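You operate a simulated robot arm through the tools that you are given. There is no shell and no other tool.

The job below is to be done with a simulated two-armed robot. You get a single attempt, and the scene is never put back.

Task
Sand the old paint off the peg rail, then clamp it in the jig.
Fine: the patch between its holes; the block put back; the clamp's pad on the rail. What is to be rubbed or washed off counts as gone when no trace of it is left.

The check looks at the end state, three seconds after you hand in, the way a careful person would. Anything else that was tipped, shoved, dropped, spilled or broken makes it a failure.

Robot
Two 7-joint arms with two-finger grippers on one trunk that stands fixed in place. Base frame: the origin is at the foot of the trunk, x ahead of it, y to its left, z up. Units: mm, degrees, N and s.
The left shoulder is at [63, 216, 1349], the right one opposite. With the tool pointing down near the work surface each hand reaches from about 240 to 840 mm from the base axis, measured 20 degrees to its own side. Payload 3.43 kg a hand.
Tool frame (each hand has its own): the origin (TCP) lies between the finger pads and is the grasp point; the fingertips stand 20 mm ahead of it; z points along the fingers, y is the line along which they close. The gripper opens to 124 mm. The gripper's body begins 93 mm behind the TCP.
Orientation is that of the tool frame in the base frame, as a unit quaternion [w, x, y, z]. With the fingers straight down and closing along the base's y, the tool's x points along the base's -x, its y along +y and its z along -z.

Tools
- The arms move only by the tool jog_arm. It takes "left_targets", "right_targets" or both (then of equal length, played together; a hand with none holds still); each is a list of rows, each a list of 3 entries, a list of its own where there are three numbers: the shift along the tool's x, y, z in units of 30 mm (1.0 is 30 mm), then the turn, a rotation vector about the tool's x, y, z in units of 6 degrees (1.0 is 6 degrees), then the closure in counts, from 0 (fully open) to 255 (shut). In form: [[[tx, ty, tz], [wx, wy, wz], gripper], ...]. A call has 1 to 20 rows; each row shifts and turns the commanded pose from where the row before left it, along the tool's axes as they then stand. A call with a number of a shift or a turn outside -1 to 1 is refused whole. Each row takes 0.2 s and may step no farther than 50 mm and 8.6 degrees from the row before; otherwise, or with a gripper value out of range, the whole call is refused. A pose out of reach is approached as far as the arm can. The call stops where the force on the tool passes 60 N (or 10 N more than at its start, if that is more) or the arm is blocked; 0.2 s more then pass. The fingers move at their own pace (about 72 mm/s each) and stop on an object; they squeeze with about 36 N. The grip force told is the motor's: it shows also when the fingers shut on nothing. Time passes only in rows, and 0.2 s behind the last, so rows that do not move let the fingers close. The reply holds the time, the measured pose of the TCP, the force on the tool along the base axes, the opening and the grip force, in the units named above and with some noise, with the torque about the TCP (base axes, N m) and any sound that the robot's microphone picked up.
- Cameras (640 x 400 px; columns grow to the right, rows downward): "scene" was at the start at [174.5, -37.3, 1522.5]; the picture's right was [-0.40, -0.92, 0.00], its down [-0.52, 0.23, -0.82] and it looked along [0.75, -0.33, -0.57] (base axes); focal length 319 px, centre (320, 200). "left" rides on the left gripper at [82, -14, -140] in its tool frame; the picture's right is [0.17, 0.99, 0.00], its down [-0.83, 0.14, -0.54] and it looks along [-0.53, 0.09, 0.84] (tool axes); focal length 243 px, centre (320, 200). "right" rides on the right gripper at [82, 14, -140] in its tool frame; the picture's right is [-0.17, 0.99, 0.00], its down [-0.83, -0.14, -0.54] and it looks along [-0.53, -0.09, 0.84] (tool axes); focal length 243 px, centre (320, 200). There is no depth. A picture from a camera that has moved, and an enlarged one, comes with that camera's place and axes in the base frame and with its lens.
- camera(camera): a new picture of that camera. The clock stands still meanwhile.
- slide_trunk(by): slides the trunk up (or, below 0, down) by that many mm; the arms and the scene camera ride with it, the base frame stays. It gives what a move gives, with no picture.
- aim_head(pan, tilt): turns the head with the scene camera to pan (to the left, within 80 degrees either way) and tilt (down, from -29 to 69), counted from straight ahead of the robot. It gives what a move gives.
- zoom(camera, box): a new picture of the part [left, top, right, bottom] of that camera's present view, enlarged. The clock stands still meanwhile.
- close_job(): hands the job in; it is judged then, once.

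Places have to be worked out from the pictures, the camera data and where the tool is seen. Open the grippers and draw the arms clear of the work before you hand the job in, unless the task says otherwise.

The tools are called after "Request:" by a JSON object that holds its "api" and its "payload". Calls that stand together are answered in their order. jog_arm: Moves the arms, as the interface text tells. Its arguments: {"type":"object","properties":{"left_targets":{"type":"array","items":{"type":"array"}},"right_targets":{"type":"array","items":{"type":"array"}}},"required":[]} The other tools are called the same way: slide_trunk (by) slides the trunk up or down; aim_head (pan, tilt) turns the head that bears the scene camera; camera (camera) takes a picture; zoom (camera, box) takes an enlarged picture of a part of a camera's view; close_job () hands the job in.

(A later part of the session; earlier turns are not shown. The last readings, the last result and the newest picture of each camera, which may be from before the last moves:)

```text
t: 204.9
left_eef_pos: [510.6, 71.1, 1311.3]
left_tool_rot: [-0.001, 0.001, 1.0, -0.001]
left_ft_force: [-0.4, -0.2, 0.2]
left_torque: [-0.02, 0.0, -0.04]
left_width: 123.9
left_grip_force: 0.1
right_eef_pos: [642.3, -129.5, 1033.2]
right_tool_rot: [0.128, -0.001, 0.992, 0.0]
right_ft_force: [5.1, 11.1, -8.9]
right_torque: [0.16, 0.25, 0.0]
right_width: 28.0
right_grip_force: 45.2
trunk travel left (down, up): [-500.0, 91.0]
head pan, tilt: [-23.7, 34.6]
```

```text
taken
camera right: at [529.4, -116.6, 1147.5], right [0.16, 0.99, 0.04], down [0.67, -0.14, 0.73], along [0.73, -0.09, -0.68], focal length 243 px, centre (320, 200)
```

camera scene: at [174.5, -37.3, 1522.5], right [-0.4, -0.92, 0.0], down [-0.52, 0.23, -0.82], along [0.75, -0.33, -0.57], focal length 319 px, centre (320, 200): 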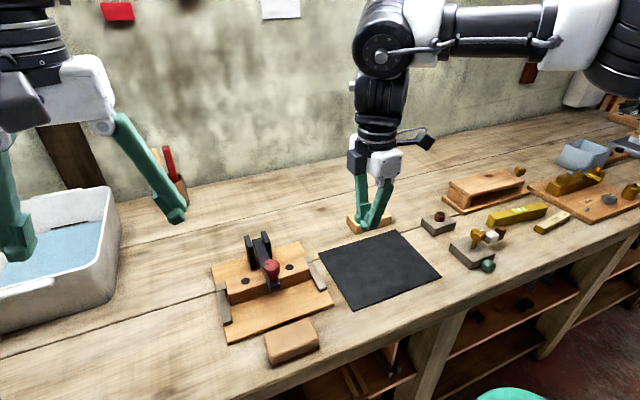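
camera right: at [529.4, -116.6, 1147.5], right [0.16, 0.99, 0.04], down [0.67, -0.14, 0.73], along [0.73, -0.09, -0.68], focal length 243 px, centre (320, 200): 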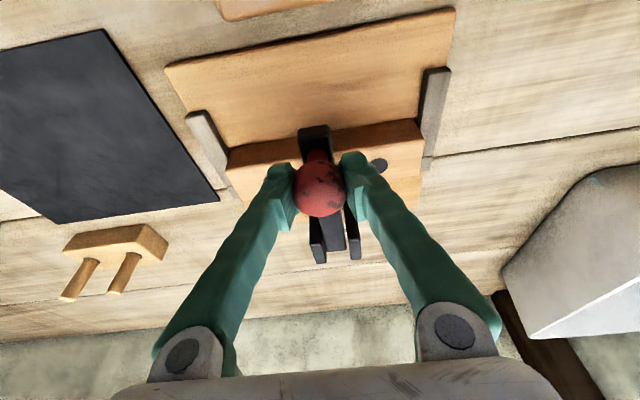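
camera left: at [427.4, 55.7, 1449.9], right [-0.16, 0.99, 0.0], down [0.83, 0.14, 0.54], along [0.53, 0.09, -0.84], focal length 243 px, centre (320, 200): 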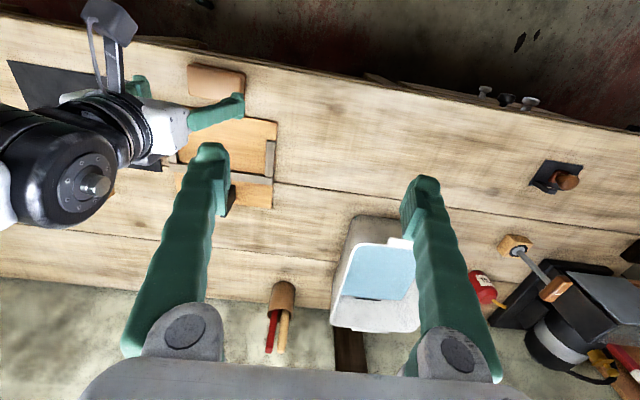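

The knob is gripped. I nudge +1.5 mm in y to relieve side load and start lifting along the lever's arc, two small steps first.

Request:
{"api": "jog_arm", "payload": {"right_targets": [[[-0.2, 0.05, -0.28], [0, 0, 0], 255], [[-0.19, 0, -0.28], [0, 0, 0], 255], [[-0.471, 0, -0.495], [0, 0, 0], 255], [[0, 0, 0], [0, 0, 0], 255]]}}

Request:
{"api": "camera", "payload": {"camera": "right"}}

Request:
{"api": "zoom", "payload": {"camera": "scene", "box": [225, 215, 345, 315]}}

```text
t: 205.9
left_eef_pos: [512.2, 70.0, 1310.4]
left_tool_rot: [-0.001, 0.001, 1.0, -0.001]
left_ft_force: [0.4, 0.0, -1.1]
left_torque: [0.03, -0.01, 0.01]
left_width: 123.8
left_grip_force: 0.0
right_eef_pos: [661.3, -129.4, 1071.3]
right_tool_rot: [0.13, 0.001, 0.992, -0.001]
right_ft_force: [5.2, 9.7, -13.7]
right_torque: [-0.04, 0.85, -0.13]
right_width: 27.7
right_grip_force: 44.9
trunk travel left (down, up): [-500.0, 91.0]
head pan, tilt: [-23.7, 34.6]
```

```text
taken
camera right: at [548.0, -116.4, 1185.1], right [0.16, 0.99, 0.04], down [0.66, -0.14, 0.73], along [0.73, -0.09, -0.68], focal length 243 px, centre (320, 200)
```

right: 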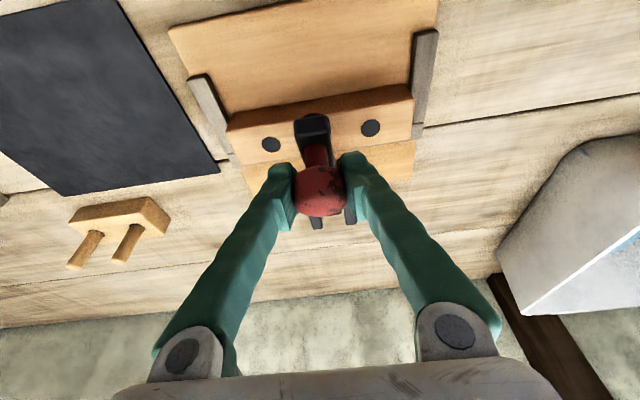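

```text
4.00 times, centred on (285, 265) of scene
camera zoom: at [177.1, -36.1, 1522.2], right [-0.4, -0.92, 0.0], down [-0.52, 0.23, -0.82], along [0.75, -0.33, -0.57], focal length 1278 px, centre (460, -60)
```

zoom: 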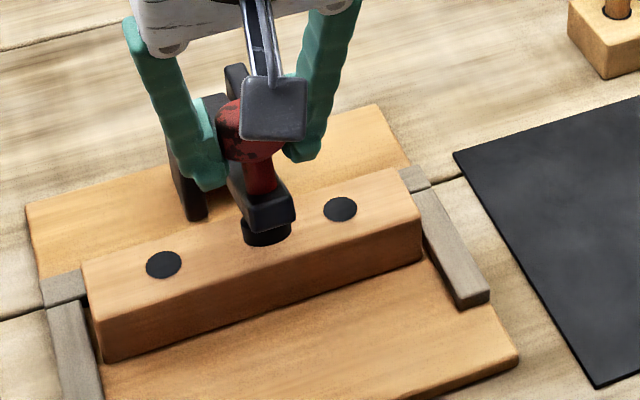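

The lever is rising with small forces. I continue the arc.

Request:
{"api": "jog_arm", "payload": {"right_targets": [[[-0.542, 0, -0.414], [0, 0, 0], 255], [[-0.602, 0, -0.325], [0, 0, 0], 255], [[0, 0, 0], [0, 0, 0], 255]]}}

Request:
{"api": "jog_arm", "payload": {"right_targets": [[[-0.64, 0, -0.225], [0, 0, 0], 255], [[-0.672, 0, -0.124], [0, 0, 0], 255], [[0, 0, 0], [0, 0, 0], 255]]}}

Request:
{"api": "camera", "payload": {"camera": "right"}}

Request:
{"api": "zoom", "payload": {"camera": "scene", "box": [200, 160, 350, 310]}}

```text
t: 206.7
left_eef_pos: [512.2, 69.5, 1310.0]
left_tool_rot: [-0.001, 0.0, 1.0, 0.0]
left_ft_force: [-0.7, -0.3, 0.0]
left_torque: [0.0, 0.03, 0.03]
left_width: 124.3
left_grip_force: 0.1
right_eef_pos: [690.4, -131.5, 1100.6]
right_tool_rot: [0.128, -0.001, 0.992, 0.0]
right_ft_force: [2.4, 4.5, -19.7]
right_torque: [0.0, 1.09, 0.03]
right_width: 27.3
right_grip_force: 45.4
trunk travel left (down, up): [-500.0, 91.0]
head pan, tilt: [-23.7, 34.6]
```

```text
t: 207.5
left_eef_pos: [513.3, 70.1, 1309.8]
left_tool_rot: [-0.001, 0.001, 1.0, -0.001]
left_ft_force: [0.4, -0.2, -0.5]
left_torque: [0.04, 0.0, -0.02]
left_width: 124.2
left_grip_force: 0.0
right_eef_pos: [724.2, -130.2, 1119.2]
right_tool_rot: [0.128, -0.001, 0.992, 0.0]
right_ft_force: [-0.7, 5.6, -27.9]
right_torque: [0.1, 1.2, -0.07]
right_width: 27.2
right_grip_force: 44.7
trunk travel left (down, up): [-500.0, 91.0]
head pan, tilt: [-23.7, 34.6]
```

```text
taken
camera right: at [611.0, -116.5, 1233.6], right [0.16, 0.99, 0.04], down [0.67, -0.14, 0.73], along [0.73, -0.09, -0.68], focal length 243 px, centre (320, 200)
```

right: 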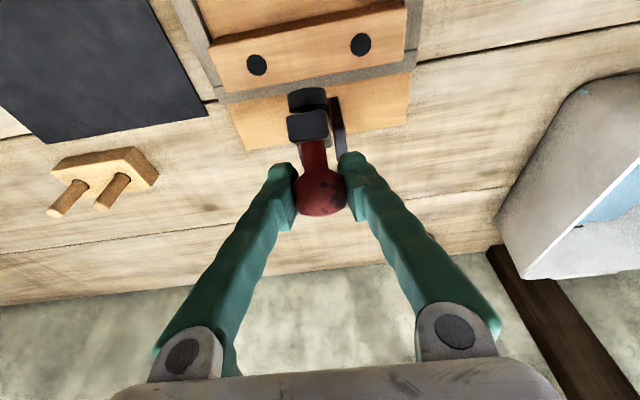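

```text
2.67 times, centred on (275, 235) of scene
camera zoom: at [177.9, -36.9, 1522.0], right [-0.4, -0.92, 0.0], down [-0.52, 0.23, -0.82], along [0.75, -0.33, -0.57], focal length 852 px, centre (440, 107)
```

zoom: 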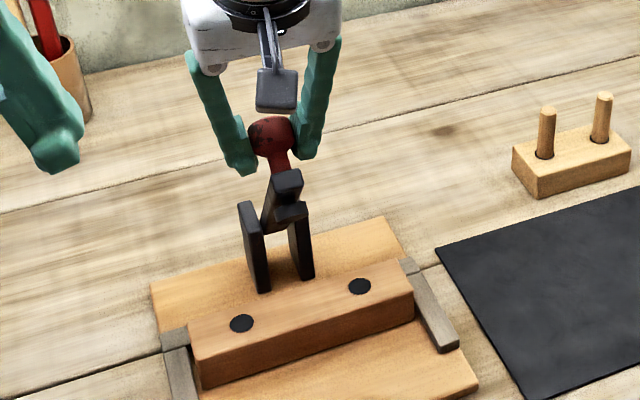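

The pull grew to 28 N downward, meaning my arc radius is a few mm too large. I correct inward (lower) while continuing.

Request:
{"api": "jog_arm", "payload": {"right_targets": [[[0, 0, 0.12], [0, 0, 0], 255], [[-0.647, 0, 0.1], [0, 0, 0], 255], [[0, 0, 0], [0, 0, 0], 255]]}}

Request:
{"api": "jog_arm", "payload": {"right_targets": [[[-0.653, 0, 0.14], [0, 0, 0], 255], [[0, 0, 0], [0, 0, 0], 255]]}}

Request:
{"api": "zoom", "payload": {"camera": "scene", "box": [200, 160, 350, 310]}}

```text
t: 208.3
left_eef_pos: [507.8, 68.7, 1311.9]
left_tool_rot: [0.001, 0.001, 1.0, -0.001]
left_ft_force: [-0.6, 0.4, 0.0]
left_torque: [0.03, 0.01, 0.02]
left_width: 123.9
left_grip_force: 0.1
right_eef_pos: [742.6, -130.1, 1124.2]
right_tool_rot: [0.132, -0.001, 0.991, 0.0]
right_ft_force: [-5.9, 6.3, 0.5]
right_torque: [0.08, 0.76, 0.01]
right_width: 26.4
right_grip_force: 44.9
trunk travel left (down, up): [-500.0, 91.0]
head pan, tilt: [-23.7, 34.6]
```

```text
t: 208.9
left_eef_pos: [508.4, 68.6, 1311.9]
left_tool_rot: [0.0, 0.001, 1.0, -0.001]
left_ft_force: [-0.3, 0.5, 0.7]
left_torque: [-0.01, -0.05, 0.0]
left_width: 123.9
left_grip_force: 0.0
right_eef_pos: [761.0, -131.2, 1123.7]
right_tool_rot: [0.133, -0.001, 0.991, 0.0]
right_ft_force: [-4.7, 5.3, 8.6]
right_torque: [0.09, 0.51, -0.04]
right_width: 25.1
right_grip_force: 44.8
trunk travel left (down, up): [-500.0, 91.0]
head pan, tilt: [-23.7, 34.6]
```

```text
2.67 times, centred on (275, 235) of scene
camera zoom: at [172.3, -36.8, 1522.9], right [-0.4, -0.92, 0.0], down [-0.52, 0.23, -0.82], along [0.75, -0.33, -0.57], focal length 852 px, centre (440, 107)
```

zoom: 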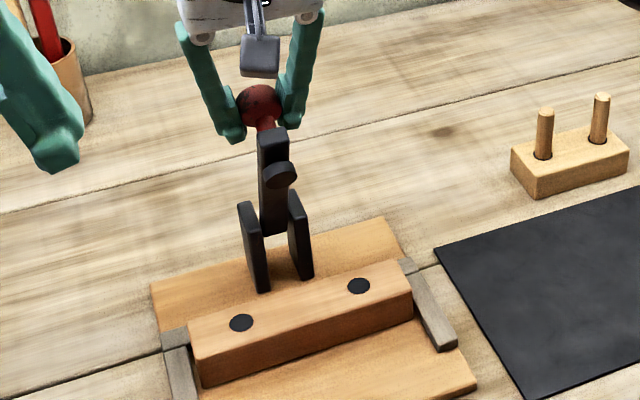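

The lever is close to upright. I continue the last part of the arc until it tips back to its rest.

Request:
{"api": "jog_arm", "payload": {"right_targets": [[[-0.673, 0, 0.129], [0, 0, 0], 255], [[0, 0, 0], [0, 0, 0], 255]]}}

Request:
{"api": "jog_arm", "payload": {"right_targets": [[[-0.45, 0, 0.15], [0, 0, 0], 255], [[0, 0, 0], [0, 0, 0], 255]]}}

Request:
{"api": "zoom", "payload": {"camera": "scene", "box": [200, 160, 350, 310]}}

Request:
{"api": "camera", "payload": {"camera": "right"}}

```text
t: 209.5
left_eef_pos: [508.9, 68.3, 1310.2]
left_tool_rot: [0.0, 0.0, 1.0, 0.0]
left_ft_force: [0.1, -0.3, -1.1]
left_torque: [0.01, 0.02, -0.02]
left_width: 123.9
left_grip_force: 0.0
right_eef_pos: [780.9, -131.1, 1121.5]
right_tool_rot: [0.13, -0.002, 0.992, 0.001]
right_ft_force: [-7.5, 6.0, -3.8]
right_torque: [-0.26, 0.93, -0.12]
right_width: 23.8
right_grip_force: 44.5
trunk travel left (down, up): [-500.0, 91.0]
head pan, tilt: [-23.7, 34.6]
```

```text
t: 209.9
left_eef_pos: [511.9, 70.1, 1311.1]
left_tool_rot: [0.0, 0.001, 1.0, 0.0]
left_ft_force: [-0.6, 0.5, -0.7]
left_torque: [-0.14, 0.03, 0.05]
left_width: 124.1
left_grip_force: 0.2
right_eef_pos: [793.4, -130.8, 1125.9]
right_tool_rot: [0.131, 0.026, 0.991, 0.026]
right_ft_force: [-1.4, -10.2, -11.4]
right_torque: [0.28, 0.01, 0.61]
right_width: 24.5
right_grip_force: 45.1
trunk travel left (down, up): [-500.0, 91.0]
head pan, tilt: [-23.7, 34.6]
stopped in row 1 (right hand): the force on the tool passed its limit at 79 N (the readings are from after the stop); the commanded pose is now the measured one
```

```text
2.67 times, centred on (275, 235) of scene
camera zoom: at [177.0, -37.1, 1522.1], right [-0.4, -0.92, 0.0], down [-0.52, 0.23, -0.82], along [0.75, -0.33, -0.57], focal length 852 px, centre (440, 107)
```

zoom: 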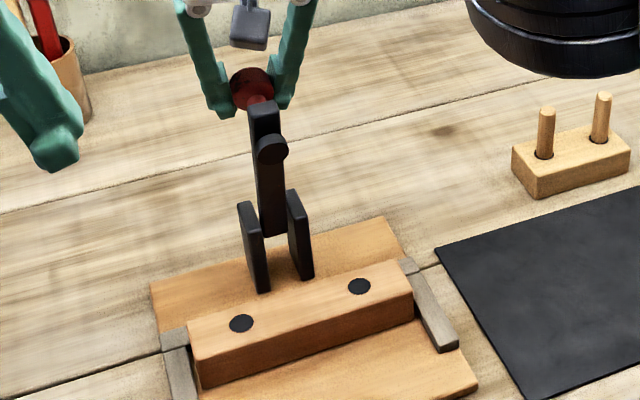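

```text
taken
camera right: at [680.7, -118.4, 1239.8], right [0.2, 0.97, 0.1], down [0.65, -0.21, 0.73], along [0.73, -0.08, -0.68], focal length 243 px, centre (320, 200)
```

right: 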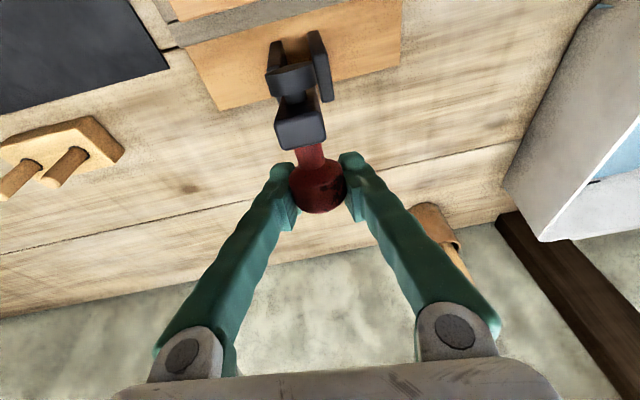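

The lever has reached its open stop (brief force spike). I open the fingers and back away along the tool axis, watching whether the lever stays up.

Request:
{"api": "jog_arm", "payload": {"right_targets": [[[0, 0, 0], [0, 0, 0], 111], [[0, 0, 0], [0, 0, 0], 111], [[0, 0, 0], [0, 0, 0], 111]]}}

Request:
{"api": "jog_arm", "payload": {"right_targets": [[[0, 0, -0.6], [0, 0, 0], 111], [[0, 0, -0.8], [0, 0, 0], 111], [[0, 0, -0.8], [0, 0, 0], 111], [[0, 0, -0.8], [0, 0, 0], 111], [[0, 0, 0], [0, 0, 0], 111]]}}

Request:
{"api": "zoom", "payload": {"camera": "scene", "box": [200, 160, 350, 310]}}

Request:
{"api": "camera", "payload": {"camera": "right"}}

```text
t: 210.7
left_eef_pos: [508.2, 70.0, 1311.8]
left_tool_rot: [0.001, 0.0, 1.0, -0.001]
left_ft_force: [-1.2, -0.2, 0.3]
left_torque: [-0.01, 0.0, 0.02]
left_width: 124.0
left_grip_force: 0.1
right_eef_pos: [792.8, -128.4, 1128.4]
right_tool_rot: [0.133, 0.024, 0.99, 0.028]
right_ft_force: [-0.3, -0.2, 0.5]
right_torque: [0.02, -0.04, -0.02]
right_width: 70.0
right_grip_force: 0.0
trunk travel left (down, up): [-500.0, 91.0]
head pan, tilt: [-23.7, 34.6]
```

```text
t: 211.9
left_eef_pos: [509.6, 68.7, 1311.4]
left_tool_rot: [0.001, 0.001, 1.0, 0.0]
left_ft_force: [0.0, -0.3, -0.6]
left_torque: [0.0, 0.04, 0.01]
left_width: 124.1
left_grip_force: 0.1
right_eef_pos: [767.5, -131.4, 1213.5]
right_tool_rot: [0.133, 0.024, 0.99, 0.028]
right_ft_force: [0.5, 0.5, -1.4]
right_torque: [-0.01, 0.01, -0.01]
right_width: 70.3
right_grip_force: 0.1
trunk travel left (down, up): [-500.0, 91.0]
head pan, tilt: [-23.7, 34.6]
```

```text
2.67 times, centred on (275, 235) of scene
camera zoom: at [174.8, -37.5, 1522.4], right [-0.4, -0.92, 0.0], down [-0.52, 0.23, -0.82], along [0.75, -0.33, -0.57], focal length 852 px, centre (440, 107)
```

zoom: 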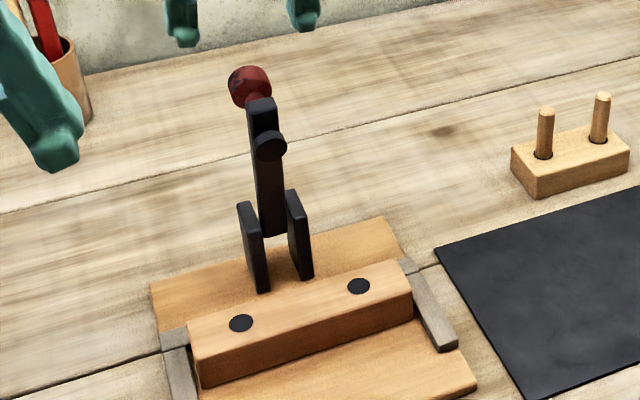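

```text
taken
camera right: at [653.5, -120.1, 1327.1], right [0.2, 0.97, 0.1], down [0.65, -0.21, 0.73], along [0.73, -0.08, -0.68], focal length 243 px, centre (320, 200)
```

right: 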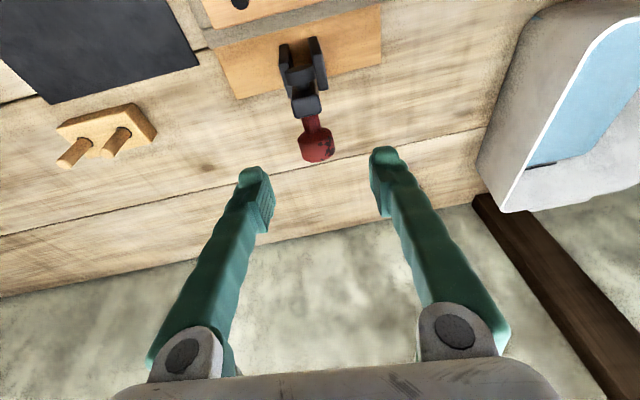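

The lever rests upright again. I move back to about (600, -195, 1150), straighten the tool to vertical, and turn 90° for re-gripping the rail off-centre (clear of the clamp).

Request:
{"api": "jog_arm", "payload": {"right_targets": [[[0.823, -0.353, 0.05], [0, 0, 0], 111], [[0.823, -0.353, 0.05], [0, 0, 0], 111], [[0.823, -0.353, 0.05], [0, 0, 0], 111], [[0.823, -0.353, 0.05], [0, 0, 0], 111], [[0.823, -0.353, 0.05], [0, 0, 0], 111], [[0.823, -0.353, 0.05], [0, 0, 0], 111], [[0.823, -0.353, 0.05], [0, 0, 0], 111], [[0, 0, 0], [0.179, 0.85, -0.153], 111], [[0, 0, 0], [0.179, 0.85, -0.153], 111], [[0, 0, 0], [0.179, 0.85, -0.153], 111], [[0, 0, 0], [0, 0, 0], 111]]}}

Request:
{"api": "jog_arm", "payload": {"right_targets": [[[0, 0, 0], [0, 0, -1], 90], [[0, 0, 0], [0, 0, -1], 90], [[0, 0, 0], [0, 0, -1], 90], [[0, 0, 0], [0, 0, -1], 90], [[0, 0, 0], [0, 0, -1], 90], [[0, 0, 0], [0, 0, -1], 90], [[0, 0, 0], [0, 0, -1], 90], [[0, 0, 0], [0, 0, -1], 90], [[0, 0, 0], [0, 0, -1], 90], [[0, 0, 0], [0, 0, -1], 90], [[0, 0, 0], [0, 0, -1], 90], [[0, 0, 0], [0, 0, -1], 90], [[0, 0, 0], [0, 0, -1], 90], [[0, 0, 0], [0, 0, -1], 90], [[0, 0, 0], [0, 0, -1], 90], [[0, 0, 0], [0, 0, 0], 90]]}}

Request:
{"api": "zoom", "payload": {"camera": "scene", "box": [190, 190, 350, 350]}}

Request:
{"api": "camera", "payload": {"camera": "right"}}

```text
t: 214.3
left_eef_pos: [508.5, 69.3, 1311.8]
left_tool_rot: [0.001, 0.001, 1.0, -0.001]
left_ft_force: [-0.2, -0.1, 0.8]
left_torque: [0.01, 0.02, 0.0]
left_width: 124.1
left_grip_force: 0.0
right_eef_pos: [603.3, -197.2, 1153.3]
right_tool_rot: [0.0, -0.001, 1.0, -0.002]
right_ft_force: [-1.1, 0.3, 0.0]
right_torque: [0.0, 0.01, -0.03]
right_width: 70.1
right_grip_force: 0.0
trunk travel left (down, up): [-500.0, 91.0]
head pan, tilt: [-23.7, 34.6]
```

```text
t: 217.7
left_eef_pos: [509.3, 69.1, 1312.0]
left_tool_rot: [0.001, 0.001, 1.0, -0.001]
left_ft_force: [0.5, -0.1, -1.3]
left_torque: [-0.02, 0.0, 0.0]
left_width: 124.1
left_grip_force: 0.2
right_eef_pos: [602.2, -196.1, 1153.7]
right_tool_rot: [0.0, 0.708, -0.706, 0.001]
right_ft_force: [0.0, -0.9, 0.3]
right_torque: [-0.06, -0.01, -0.01]
right_width: 80.2
right_grip_force: 0.0
trunk travel left (down, up): [-500.0, 91.0]
head pan, tilt: [-23.7, 34.6]
```

```text
2.50 times, centred on (270, 270) of scene
camera zoom: at [174.5, -37.3, 1522.5], right [-0.4, -0.92, 0.0], down [-0.52, 0.23, -0.82], along [0.75, -0.33, -0.57], focal length 798 px, centre (445, 25)
```

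zoom: 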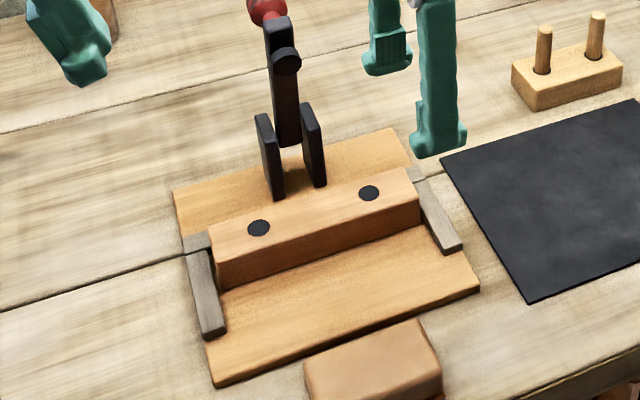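

```text
taken
camera right: at [589.7, -277.6, 1293.7], right [-0.99, 0.16, 0.0], down [0.14, 0.83, 0.54], along [0.09, 0.53, -0.84], focal length 243 px, centre (320, 200)
```

right: 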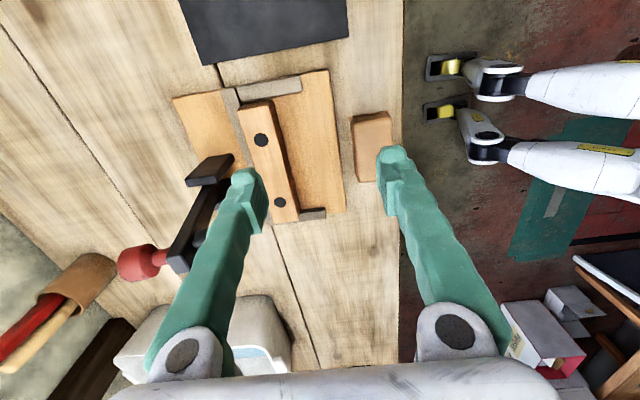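

Jig and rail are undisturbed (same outline as at the start). I go above the rail at y ≈ -195 with about 64 mm opening.

Request:
{"api": "jog_arm", "payload": {"right_targets": [[[0, -0.722, 0.6], [0, 0, 0], 123], [[0, -0.722, 0.7], [0, 0, 0], 123], [[0, -0.722, 0.8], [0, 0, 0], 123], [[0, -0.722, 0.9], [0, 0, 0], 123], [[0, 0, 0], [0, 0, 0], 123]]}}

Request:
{"api": "camera", "payload": {"camera": "right"}}

Request:
{"api": "zoom", "payload": {"camera": "scene", "box": [190, 190, 350, 350]}}

```text
t: 218.9
left_eef_pos: [508.9, 68.2, 1311.8]
left_tool_rot: [0.001, 0.001, 1.0, 0.0]
left_ft_force: [0.0, -0.3, -0.8]
left_torque: [0.02, 0.02, 0.02]
left_width: 123.7
left_grip_force: 0.0
right_eef_pos: [688.6, -194.0, 1063.4]
right_tool_rot: [0.0, 0.708, -0.706, 0.0]
right_ft_force: [-0.2, -0.4, 0.0]
right_torque: [-0.01, -0.01, 0.02]
right_width: 64.0
right_grip_force: 0.1
trunk travel left (down, up): [-500.0, 91.0]
head pan, tilt: [-23.7, 34.6]
```

```text
taken
camera right: at [675.4, -276.1, 1202.9], right [-0.99, 0.16, 0.0], down [0.14, 0.83, 0.54], along [0.09, 0.53, -0.84], focal length 243 px, centre (320, 200)
```

right: 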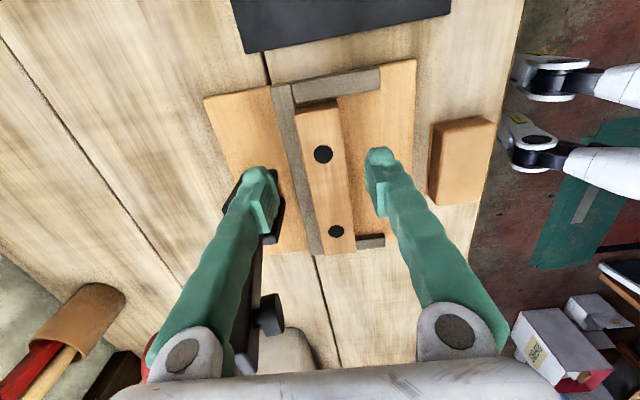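

```text
2.50 times, centred on (270, 270) of scene
camera zoom: at [173.6, -37.6, 1522.7], right [-0.4, -0.92, 0.0], down [-0.52, 0.23, -0.82], along [0.75, -0.33, -0.57], focal length 798 px, centre (445, 25)
```

zoom: 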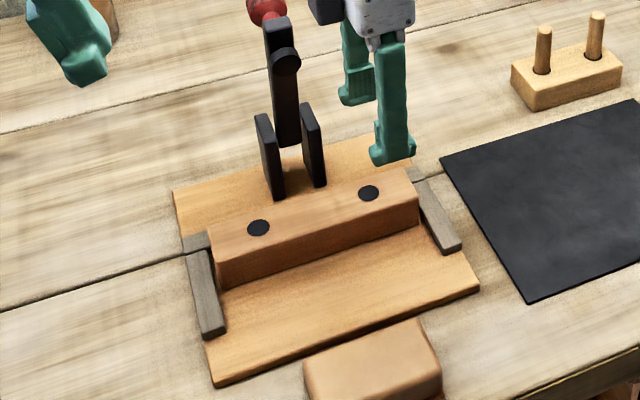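

Aligned over the rail (within 1 mm) with the far finger clear of the brackets. I descend to z ≈ 957 and grip.

Request:
{"api": "jog_arm", "payload": {"right_targets": [[[0, 0, 0.8], [0, 0, 0], 123], [[0, 0, 0.9], [0, 0, 0], 123], [[0, 0, 0.9], [0, 0, 0], 123], [[0, 0, 0.5], [0, 0, 0], 123], [[0, 0, 0.3], [0, 0, 0], 123], [[0, 0, 0], [0, 0, 0], 123]]}}

Request:
{"api": "zoom", "payload": {"camera": "right", "box": [200, 60, 440, 260]}}

Request:
{"api": "zoom", "payload": {"camera": "scene", "box": [190, 190, 350, 350]}}

```text
t: 220.3
left_eef_pos: [510.3, 67.6, 1312.3]
left_tool_rot: [0.001, 0.001, 1.0, -0.001]
left_ft_force: [0.5, -0.4, -0.5]
left_torque: [-0.03, -0.01, 0.01]
left_width: 123.9
left_grip_force: 0.1
right_eef_pos: [688.8, -195.5, 963.4]
right_tool_rot: [0.0, 0.708, -0.706, 0.001]
right_ft_force: [0.9, 0.2, -0.2]
right_torque: [-0.03, 0.01, -0.01]
right_width: 64.3
right_grip_force: 0.1
trunk travel left (down, up): [-500.0, 91.0]
head pan, tilt: [-23.7, 34.6]
```

```text
2.00 times, centred on (320, 160) of right
camera zoom: at [676.7, -278.8, 1102.1], right [-0.99, 0.16, 0.0], down [0.14, 0.83, 0.54], along [0.09, 0.53, -0.84], focal length 485 px, centre (320, 280)
```

zoom: 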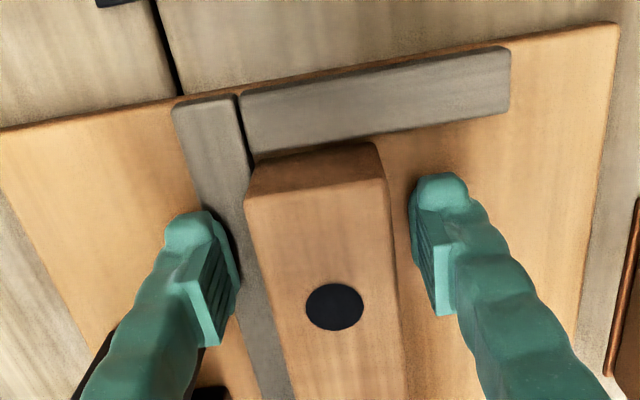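

```text
2.50 times, centred on (270, 270) of scene
camera zoom: at [174.5, -37.1, 1522.5], right [-0.4, -0.92, 0.0], down [-0.52, 0.23, -0.82], along [0.75, -0.33, -0.57], focal length 798 px, centre (445, 25)
```

zoom: 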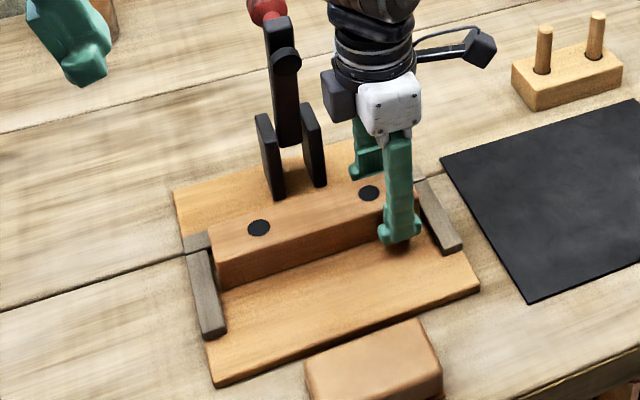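

Centred on the rail. I lower 6 mm more and close.

Request:
{"api": "jog_arm", "payload": {"right_targets": [[[0, 0, 0.2], [0, 0, 0], 123], [[0, 0, 0], [0, 0, 0], 255], [[0, 0, 0], [0, 0, 0], 255], [[0, 0, 0], [0, 0, 0], 255], [[0, 0, 0], [0, 0, 0], 255]]}}

```text
t: 221.5
left_eef_pos: [507.0, 69.5, 1313.2]
left_tool_rot: [0.001, 0.001, 1.0, 0.0]
left_ft_force: [-0.3, 0.1, 0.9]
left_torque: [-0.01, -0.02, 0.02]
left_width: 123.9
left_grip_force: 0.0
right_eef_pos: [686.5, -196.4, 958.1]
right_tool_rot: [0.0, 0.708, -0.706, 0.001]
right_ft_force: [-9.6, -2.6, 12.6]
right_torque: [-0.03, -0.19, -0.05]
right_width: 43.7
right_grip_force: 35.3
trunk travel left (down, up): [-500.0, 91.0]
head pan, tilt: [-23.7, 34.6]
```

Gripped (43.7 mm). I relieve the slight downward load and drag the rail 32 mm toward the robot in small steps, keeping it flat on the board.

Request:
{"api": "jog_arm", "payload": {"right_targets": [[[0, 0, -0.04], [0, 0, 0], 255], [[0, 0.2, 0], [0, 0, 0], 255], [[0, 0.2, 0], [0, 0, 0], 255], [[0, 0.2, 0], [0, 0, 0], 255], [[0, 0.2, 0], [0, 0, 0], 255], [[0, 0.2, 0], [0, 0, 0], 255], [[0, 0.067, 0], [0, 0, 0], 255], [[0, 0, 0], [0, 0, 0], 255]]}}

Request:
{"api": "zoom", "payload": {"camera": "scene", "box": [190, 190, 350, 350]}}

Request:
{"api": "camera", "payload": {"camera": "right"}}

```text
t: 223.3
left_eef_pos: [509.2, 69.1, 1311.7]
left_tool_rot: [0.001, 0.0, 1.0, 0.0]
left_ft_force: [-0.1, 0.0, 0.2]
left_torque: [-0.02, -0.02, 0.04]
left_width: 124.0
left_grip_force: 0.1
right_eef_pos: [656.5, -195.1, 958.4]
right_tool_rot: [0.001, 0.708, -0.707, 0.001]
right_ft_force: [3.7, 1.1, 7.6]
right_torque: [0.14, -0.34, -0.07]
right_width: 43.9
right_grip_force: 35.6
trunk travel left (down, up): [-500.0, 91.0]
head pan, tilt: [-23.7, 34.6]
```

```text
2.50 times, centred on (270, 270) of scene
camera zoom: at [174.1, -36.9, 1522.6], right [-0.4, -0.92, 0.0], down [-0.52, 0.23, -0.82], along [0.75, -0.33, -0.57], focal length 798 px, centre (445, 25)
```

zoom: 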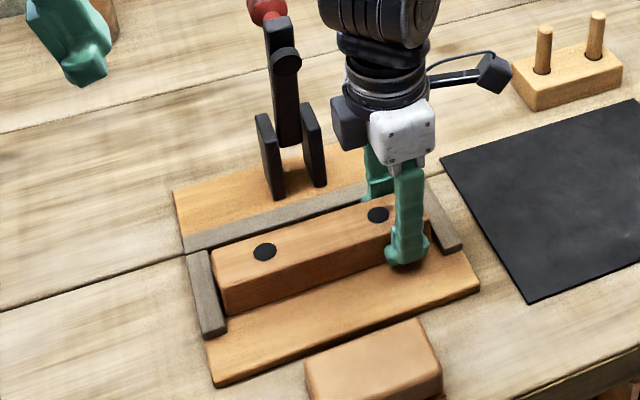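

```text
taken
camera right: at [645.0, -277.4, 1098.1], right [-0.99, 0.16, 0.0], down [0.14, 0.83, 0.54], along [0.09, 0.53, -0.84], focal length 243 px, centre (320, 200)
```

right: 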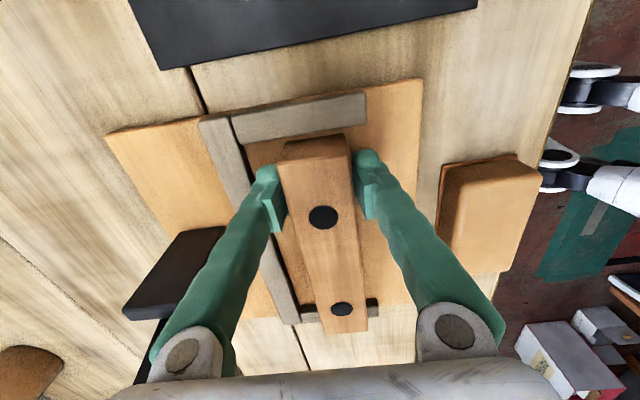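

The rail moved forward squarely. I check the gaps at both ends before releasing.

Request:
{"api": "zoom", "payload": {"camera": "scene", "box": [205, 250, 265, 330]}}

Request:
{"api": "zoom", "payload": {"camera": "scene", "box": [280, 230, 340, 310]}}

Request:
{"api": "zoom", "payload": {"camera": "right", "box": [190, 70, 420, 350]}}

```text
5.00 times, centred on (235, 290) of scene
camera zoom: at [174.1, -36.9, 1522.6], right [-0.4, -0.92, 0.0], down [-0.52, 0.23, -0.82], along [0.75, -0.33, -0.57], focal length 1597 px, centre (745, -250)
```

zoom: 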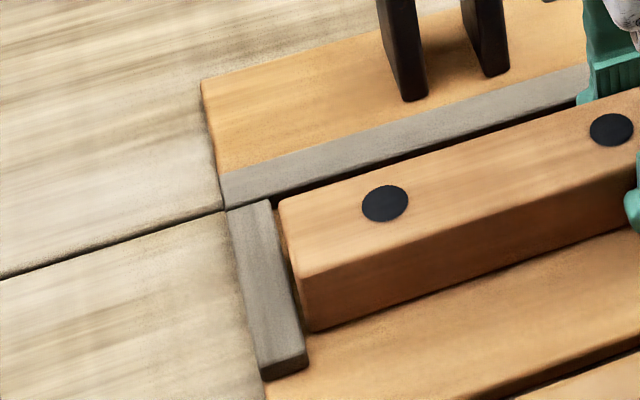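

```text
5.00 times, centred on (310, 270) of scene
camera zoom: at [174.1, -36.9, 1522.6], right [-0.4, -0.92, 0.0], down [-0.52, 0.23, -0.82], along [0.75, -0.33, -0.57], focal length 1597 px, centre (370, -150)
```

zoom: 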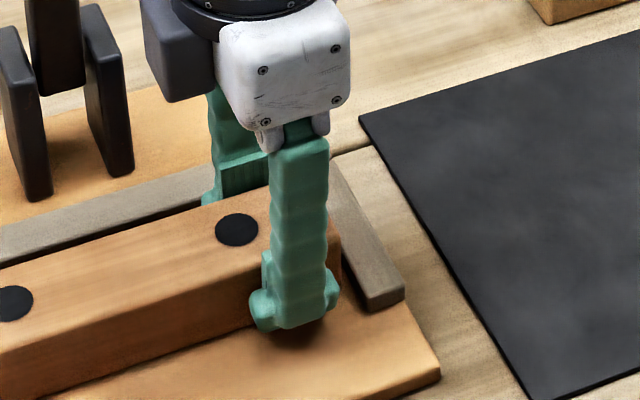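

```text
1.43 times, centred on (305, 210) of right
camera zoom: at [645.0, -277.4, 1098.1], right [-0.99, 0.16, 0.0], down [0.14, 0.83, 0.54], along [0.09, 0.53, -0.84], focal length 347 px, centre (341, 186)
```

zoom: 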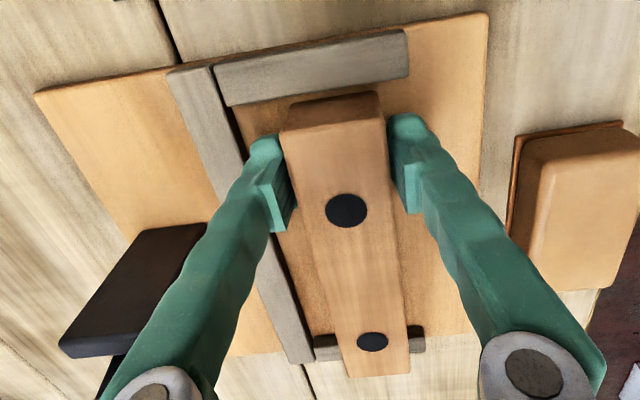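

Rail lies between the stops with small gaps at both ends, square to the fence. I release and rise straight up.

Request:
{"api": "jog_arm", "payload": {"right_targets": [[[0, 0, -0.03], [0, 0, 0], 255], [[0, 0, 0], [0, 0, 0], 123], [[0, 0, 0], [0, 0, 0], 123], [[0, 0, 0], [0, 0, 0], 123], [[0, 0, -0.4], [0, 0, 0], 123], [[0, 0, -0.8], [0, 0, 0], 123], [[0, 0, -0.9], [0, 0, 0], 123], [[0, 0, -0.9], [0, 0, 0], 123], [[0, 0.8, -0.9], [0, 0, 0], 123], [[0, 0.9, -0.9], [0, 0, 0], 123], [[0, 0, 0], [0, 0, 0], 123]]}}

Request:
{"api": "zoom", "payload": {"camera": "scene", "box": [190, 190, 350, 350]}}

Request:
{"api": "camera", "payload": {"camera": "right"}}

```text
t: 225.7
left_eef_pos: [511.0, 69.1, 1312.1]
left_tool_rot: [0.0, 0.001, 1.0, 0.0]
left_ft_force: [0.2, 0.0, 0.9]
left_torque: [-0.02, 0.01, 0.02]
left_width: 123.9
left_grip_force: 0.1
right_eef_pos: [605.4, -197.6, 1100.8]
right_tool_rot: [-0.001, -0.707, 0.708, 0.0]
right_ft_force: [0.3, -1.4, 0.4]
right_torque: [0.02, 0.01, -0.01]
right_width: 64.2
right_grip_force: 0.1
trunk travel left (down, up): [-500.0, 91.0]
head pan, tilt: [-23.7, 34.6]
```

```text
2.50 times, centred on (270, 270) of scene
camera zoom: at [175.6, -37.0, 1522.3], right [-0.4, -0.92, 0.0], down [-0.52, 0.23, -0.82], along [0.75, -0.33, -0.57], focal length 798 px, centre (445, 25)
```

zoom: 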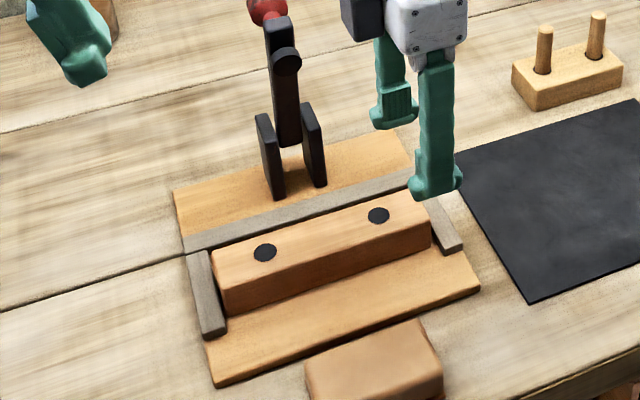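

```text
taken
camera right: at [593.9, -279.2, 1240.6], right [-0.99, 0.17, 0.0], down [0.14, 0.83, 0.54], along [0.09, 0.53, -0.84], focal length 243 px, centre (320, 200)
```

right: 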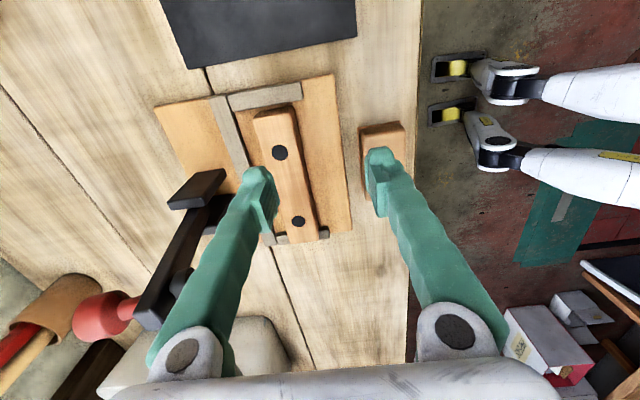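

The rail now sits forward under where the pad lands. I turn the hand back, close the fingers and go to the hooking position: first up to (740, -131, 1283).

Request:
{"api": "jog_arm", "payload": {"right_targets": [[[0, 0, 0], [0, 0, 1], 255], [[0, 0, 0], [0, 0, 1], 255], [[0, 0, 0], [0, 0, 1], 255], [[0, 0, 0], [0, 0, 1], 255], [[0, 0, 0], [0, 0, 1], 255], [[0, 0, 0], [0, 0, 1], 255], [[0, 0, 0], [0, 0, 1], 255], [[0, 0, 0], [0, 0, 1], 255], [[0, 0, 0], [0, 0, 1], 255], [[0, 0, 0], [0, 0, 1], 255], [[0, 0, 0], [0, 0, 1], 255], [[0, 0, 0], [0, 0, 1], 255], [[0, 0, 0], [0, 0, 1], 255], [[0, 0, 0], [0, 0, 1], 255], [[0, 0, 0], [0, 0, 1], 255], [[0, 0, 0], [0, 0, 0], 255]]}}

Request:
{"api": "jog_arm", "payload": {"right_targets": [[[-0.4, 0.314, -0.95], [0, 0, 0], 255], [[-0.5, 0.314, -0.95], [0, 0, 0], 255], [[-0.6, 0.314, -0.95], [0, 0, 0], 255], [[-0.7, 0.314, -0.9], [0, 0, 0], 255], [[-0.7, 0.314, -0.9], [0, 0, 0], 255], [[-0.8, 0.314, -0.8], [0, 0, 0], 255], [[-0.8, 0.314, -0.6], [0, 0, 0], 255], [[0, 0, 0], [0, -1, 0], 255], [[0, 0, 0], [0, -1, 0], 255], [[0, 0, 0], [0, -1, 0], 255], [[0, 0, 0], [0, -1, 0], 255], [[0, 0, 0], [0, -1, 0], 255], [[0, 0, 0], [0, 0, 0], 255]]}}

Request:
{"api": "camera", "payload": {"camera": "right"}}

Request:
{"api": "zoom", "payload": {"camera": "scene", "box": [190, 160, 350, 350]}}

```text
t: 229.1
left_eef_pos: [509.4, 69.5, 1312.1]
left_tool_rot: [0.001, 0.001, 1.0, 0.0]
left_ft_force: [0.5, -0.3, -0.2]
left_torque: [0.0, -0.01, -0.01]
left_width: 124.1
left_grip_force: 0.0
right_eef_pos: [605.6, -195.7, 1102.4]
right_tool_rot: [0.001, -0.001, 1.0, -0.001]
right_ft_force: [0.0, -0.6, 0.9]
right_torque: [0.01, 0.01, -0.02]
right_width: 0.0
right_grip_force: 34.2
trunk travel left (down, up): [-500.0, 91.0]
head pan, tilt: [-23.7, 34.6]
```

```text
t: 231.9
left_eef_pos: [510.7, 69.7, 1311.8]
left_tool_rot: [0.0, 0.002, 1.0, -0.001]
left_ft_force: [-0.7, -0.1, 0.5]
left_torque: [0.01, 0.03, -0.02]
left_width: 124.0
left_grip_force: 0.0
right_eef_pos: [691.5, -139.2, 1248.8]
right_tool_rot: [0.259, 0.0, 0.966, -0.001]
right_ft_force: [-0.5, 0.8, -0.6]
right_torque: [0.0, 0.01, 0.04]
right_width: 0.0
right_grip_force: 34.9
right hand out of reach, approached as far as the arm can: row 6, 7
trunk travel left (down, up): [-500.0, 91.0]
head pan, tilt: [-23.7, 34.6]
```

```text
taken
camera right: at [552.5, -125.1, 1329.2], right [0.14, 0.99, 0.08], down [0.45, -0.14, 0.88], along [0.88, -0.09, -0.46], focal length 243 px, centre (320, 200)
```

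right: 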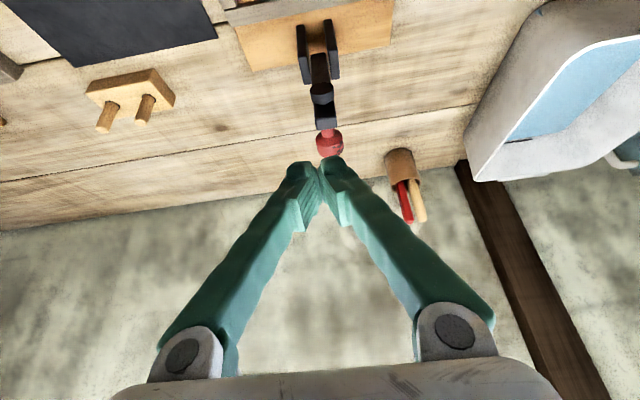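

```text
2.11 times, centred on (270, 255) of scene
camera zoom: at [175.1, -36.7, 1522.4], right [-0.4, -0.92, 0.0], down [-0.52, 0.23, -0.82], along [0.75, -0.33, -0.57], focal length 672 px, centre (425, 84)
```

zoom: 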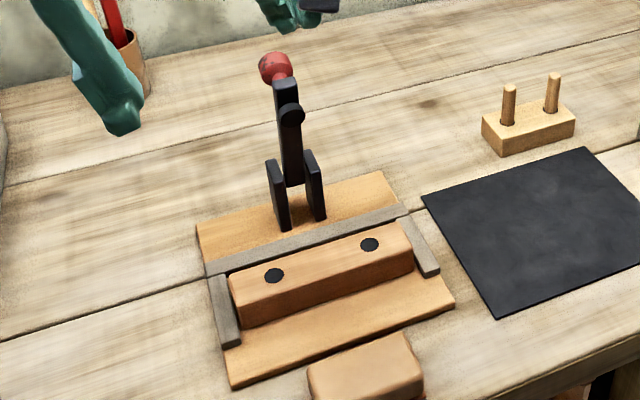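

The rail is nicely between the stops. I proceed over and behind the knob as before.

Request:
{"api": "jog_arm", "payload": {"right_targets": [[[-0.666, 0.043, 0.697], [0, 0, 0], 255], [[-0.666, 0.043, 0.697], [0, 0, 0], 255], [[-0.666, 0.043, 0.697], [0, 0, 0], 255], [[-0.666, 0.043, 0.697], [0, 0, 0], 255], [[-0.666, 0.043, 0.697], [0, 0, 0], 255], [[-0.666, 0.043, 0.697], [0, 0, 0], 255], [[0, 0, 0], [0, 0, 0], 255], [[0.483, 0, 0.837], [0, 0, 0], 255], [[0.483, 0, 0.837], [0, 0, 0], 255], [[0, 0, 0], [0, 0, 0], 255]]}}

Request:
{"api": "camera", "payload": {"camera": "right"}}

```text
t: 234.1
left_eef_pos: [510.2, 68.9, 1312.6]
left_tool_rot: [0.001, 0.001, 1.0, -0.001]
left_ft_force: [0.1, -0.1, -0.5]
left_torque: [-0.02, -0.03, 0.01]
left_width: 124.0
left_grip_force: 0.2
right_eef_pos: [858.5, -129.8, 1141.7]
right_tool_rot: [0.259, -0.001, 0.966, 0.0]
right_ft_force: [-0.2, 0.8, 0.0]
right_torque: [-0.03, -0.03, 0.0]
right_width: 0.0
right_grip_force: 34.7
right hand out of reach, approached as far as the arm can: row 6
trunk travel left (down, up): [-500.0, 91.0]
head pan, tilt: [-23.7, 34.6]
```

```text
taken
camera right: at [718.4, -116.6, 1222.0], right [0.14, 0.99, 0.08], down [0.45, -0.14, 0.88], along [0.88, -0.09, -0.46], focal length 243 px, centre (320, 200)
```

right: 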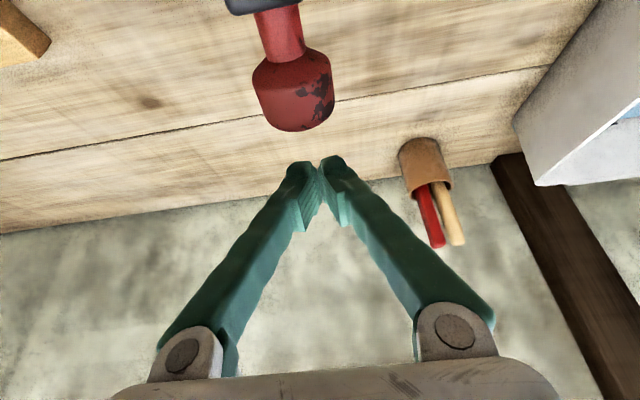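

Positioned behind the knob. I pull forward steadily to x ≈ 808, then check.

Request:
{"api": "jog_arm", "payload": {"right_targets": [[[0.26, 0, -0.15], [0, 0, 0], 255], [[0.26, 0, -0.15], [0, 0, 0], 255], [[0.26, 0, -0.15], [0, 0, 0], 255], [[0.26, 0, -0.15], [0, 0, 0], 255], [[0.26, 0, -0.15], [0, 0, 0], 255], [[0, 0, 0], [0, 0, 0], 255]]}}

Request:
{"api": "jog_arm", "payload": {"right_targets": [[[0.14, 0, -0.08], [0, 0, 0], 255], [[0.14, 0, -0.08], [0, 0, 0], 255], [[0.14, 0, -0.08], [0, 0, 0], 255], [[0, 0, 0], [0, 0, 0], 255]]}}

Request:
{"api": "zoom", "payload": {"camera": "scene", "box": [200, 160, 350, 310]}}

```text
t: 235.5
left_eef_pos: [509.1, 70.4, 1312.1]
left_tool_rot: [0.001, 0.002, 1.0, 0.0]
left_ft_force: [0.3, 0.1, 0.2]
left_torque: [-0.01, 0.0, -0.02]
left_width: 124.3
left_grip_force: 0.1
right_eef_pos: [813.6, -130.6, 1142.5]
right_tool_rot: [0.259, -0.001, 0.966, 0.0]
right_ft_force: [-0.6, 1.1, -0.5]
right_torque: [-0.05, -0.02, 0.02]
right_width: 0.0
right_grip_force: 34.1
trunk travel left (down, up): [-500.0, 91.0]
head pan, tilt: [-23.7, 34.6]
```

```text
t: 236.5
left_eef_pos: [509.1, 69.9, 1311.4]
left_tool_rot: [0.002, 0.001, 1.0, -0.001]
left_ft_force: [-0.3, -0.1, 0.3]
left_torque: [0.05, 0.03, 0.01]
left_width: 123.9
left_grip_force: 0.0
right_eef_pos: [797.4, -131.7, 1141.2]
right_tool_rot: [0.259, -0.001, 0.966, 0.0]
right_ft_force: [-0.1, 0.3, -0.4]
right_torque: [-0.01, -0.02, 0.02]
right_width: 0.0
right_grip_force: 34.1
trunk travel left (down, up): [-500.0, 91.0]
head pan, tilt: [-23.7, 34.6]
```

```text
2.67 times, centred on (275, 235) of scene
camera zoom: at [174.6, -37.2, 1522.5], right [-0.4, -0.92, 0.0], down [-0.52, 0.23, -0.82], along [0.75, -0.33, -0.57], focal length 852 px, centre (440, 107)
```

zoom: 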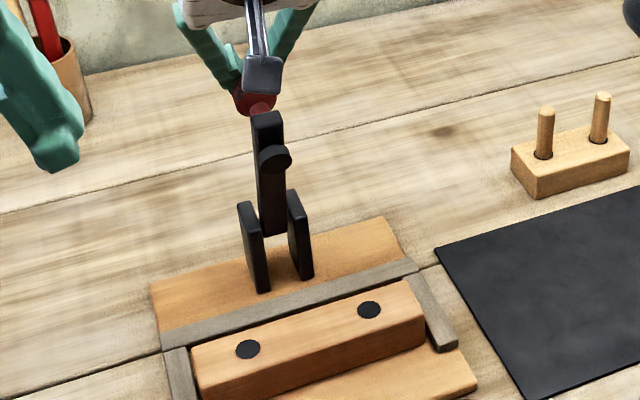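

The lever follows. I keep pulling in small steps until it passes its balance point.

Request:
{"api": "jog_arm", "payload": {"right_targets": [[[0.14, 0, -0.08], [0, 0, 0], 255], [[0.14, 0, -0.06], [0, 0, 0], 255], [[0, 0, 0], [0, 0, 0], 255]]}}

Request:
{"api": "jog_arm", "payload": {"right_targets": [[[0.14, 0, -0.04], [0, 0, 0], 255], [[0.14, 0, -0.03], [0, 0, 0], 255], [[0, 0, 0], [0, 0, 0], 255], [[0, 0, 0], [0, 0, 0], 255]]}}

Request:
{"api": "zoom", "payload": {"camera": "scene", "box": [200, 160, 350, 310]}}

```text
t: 237.3
left_eef_pos: [509.9, 68.5, 1311.8]
left_tool_rot: [0.001, 0.002, 1.0, 0.0]
left_ft_force: [-0.1, 0.0, 0.0]
left_torque: [-0.02, 0.03, 0.02]
left_width: 124.0
left_grip_force: 0.0
right_eef_pos: [789.0, -131.0, 1141.1]
right_tool_rot: [0.259, -0.001, 0.966, -0.001]
right_ft_force: [-0.6, 0.7, -0.2]
right_torque: [0.0, 0.02, 0.01]
right_width: 0.0
right_grip_force: 34.3
trunk travel left (down, up): [-500.0, 91.0]
head pan, tilt: [-23.7, 34.6]
```

```text
t: 238.3
left_eef_pos: [510.1, 69.7, 1312.1]
left_tool_rot: [0.001, 0.002, 1.0, -0.001]
left_ft_force: [-0.2, -0.1, 0.9]
left_torque: [-0.02, 0.0, 0.01]
left_width: 123.7
left_grip_force: 0.0
right_eef_pos: [781.1, -131.1, 1139.4]
right_tool_rot: [0.259, -0.001, 0.966, 0.0]
right_ft_force: [0.3, -0.1, 0.3]
right_torque: [-0.01, 0.03, 0.0]
right_width: 0.0
right_grip_force: 34.5
trunk travel left (down, up): [-500.0, 91.0]
head pan, tilt: [-23.7, 34.6]
```

```text
2.67 times, centred on (275, 235) of scene
camera zoom: at [174.4, -37.3, 1522.5], right [-0.4, -0.92, 0.0], down [-0.52, 0.23, -0.82], along [0.75, -0.33, -0.57], focal length 852 px, centre (440, 107)
```

zoom: 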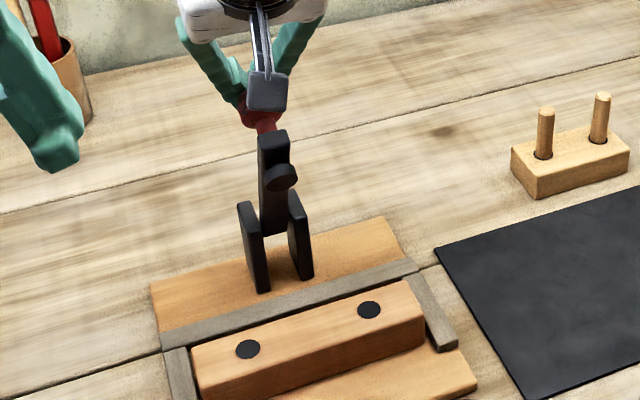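

It leans further forward, still held by the fingertip. A few more small steps.

Request:
{"api": "jog_arm", "payload": {"right_targets": [[[0.14, 0, -0.03], [0, 0, 0], 255], [[0.14, 0, -0.03], [0, 0, 0], 255], [[0, 0, 0], [0, 0, 0], 255], [[0, 0, 0], [0, 0, 0], 255]]}}

Request:
{"api": "jog_arm", "payload": {"right_targets": [[[0.14, 0, -0.03], [0, 0, 0], 255], [[0.14, 0, -0.03], [0, 0, 0], 255], [[0, 0, 0], [0, 0, 0], 255], [[0, 0, 0], [0, 0, 0], 255]]}}

Request:
{"api": "zoom", "payload": {"camera": "scene", "box": [200, 160, 350, 310]}}

```text
t: 239.3
left_eef_pos: [511.7, 70.3, 1312.6]
left_tool_rot: [0.001, 0.001, 1.0, -0.001]
left_ft_force: [-0.3, 0.2, -0.5]
left_torque: [0.02, 0.0, 0.01]
left_width: 124.1
left_grip_force: 0.2
right_eef_pos: [772.0, -131.5, 1137.3]
right_tool_rot: [0.259, 0.0, 0.966, -0.001]
right_ft_force: [-0.2, -0.7, -0.4]
right_torque: [0.0, 0.01, 0.01]
right_width: 0.4
right_grip_force: 34.5
trunk travel left (down, up): [-500.0, 91.0]
head pan, tilt: [-23.7, 34.6]
```

```text
t: 240.3
left_eef_pos: [508.6, 68.9, 1311.0]
left_tool_rot: [0.001, 0.001, 1.0, -0.001]
left_ft_force: [0.8, 0.5, 0.1]
left_torque: [0.01, -0.03, 0.01]
left_width: 123.8
left_grip_force: 0.0
right_eef_pos: [764.2, -131.0, 1134.6]
right_tool_rot: [0.259, -0.001, 0.966, -0.001]
right_ft_force: [-0.4, 0.1, 0.6]
right_torque: [-0.01, -0.01, 0.02]
right_width: 0.1
right_grip_force: 34.4
trunk travel left (down, up): [-500.0, 91.0]
head pan, tilt: [-23.7, 34.6]
```

```text
2.67 times, centred on (275, 235) of scene
camera zoom: at [174.5, -37.3, 1522.5], right [-0.4, -0.92, 0.0], down [-0.52, 0.23, -0.82], along [0.75, -0.33, -0.57], focal length 852 px, centre (440, 107)
```

zoom: 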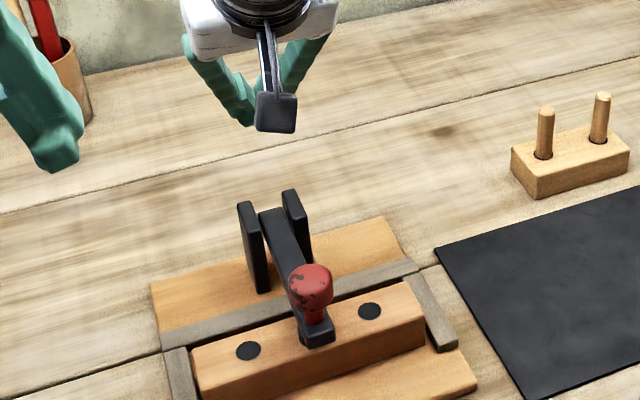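

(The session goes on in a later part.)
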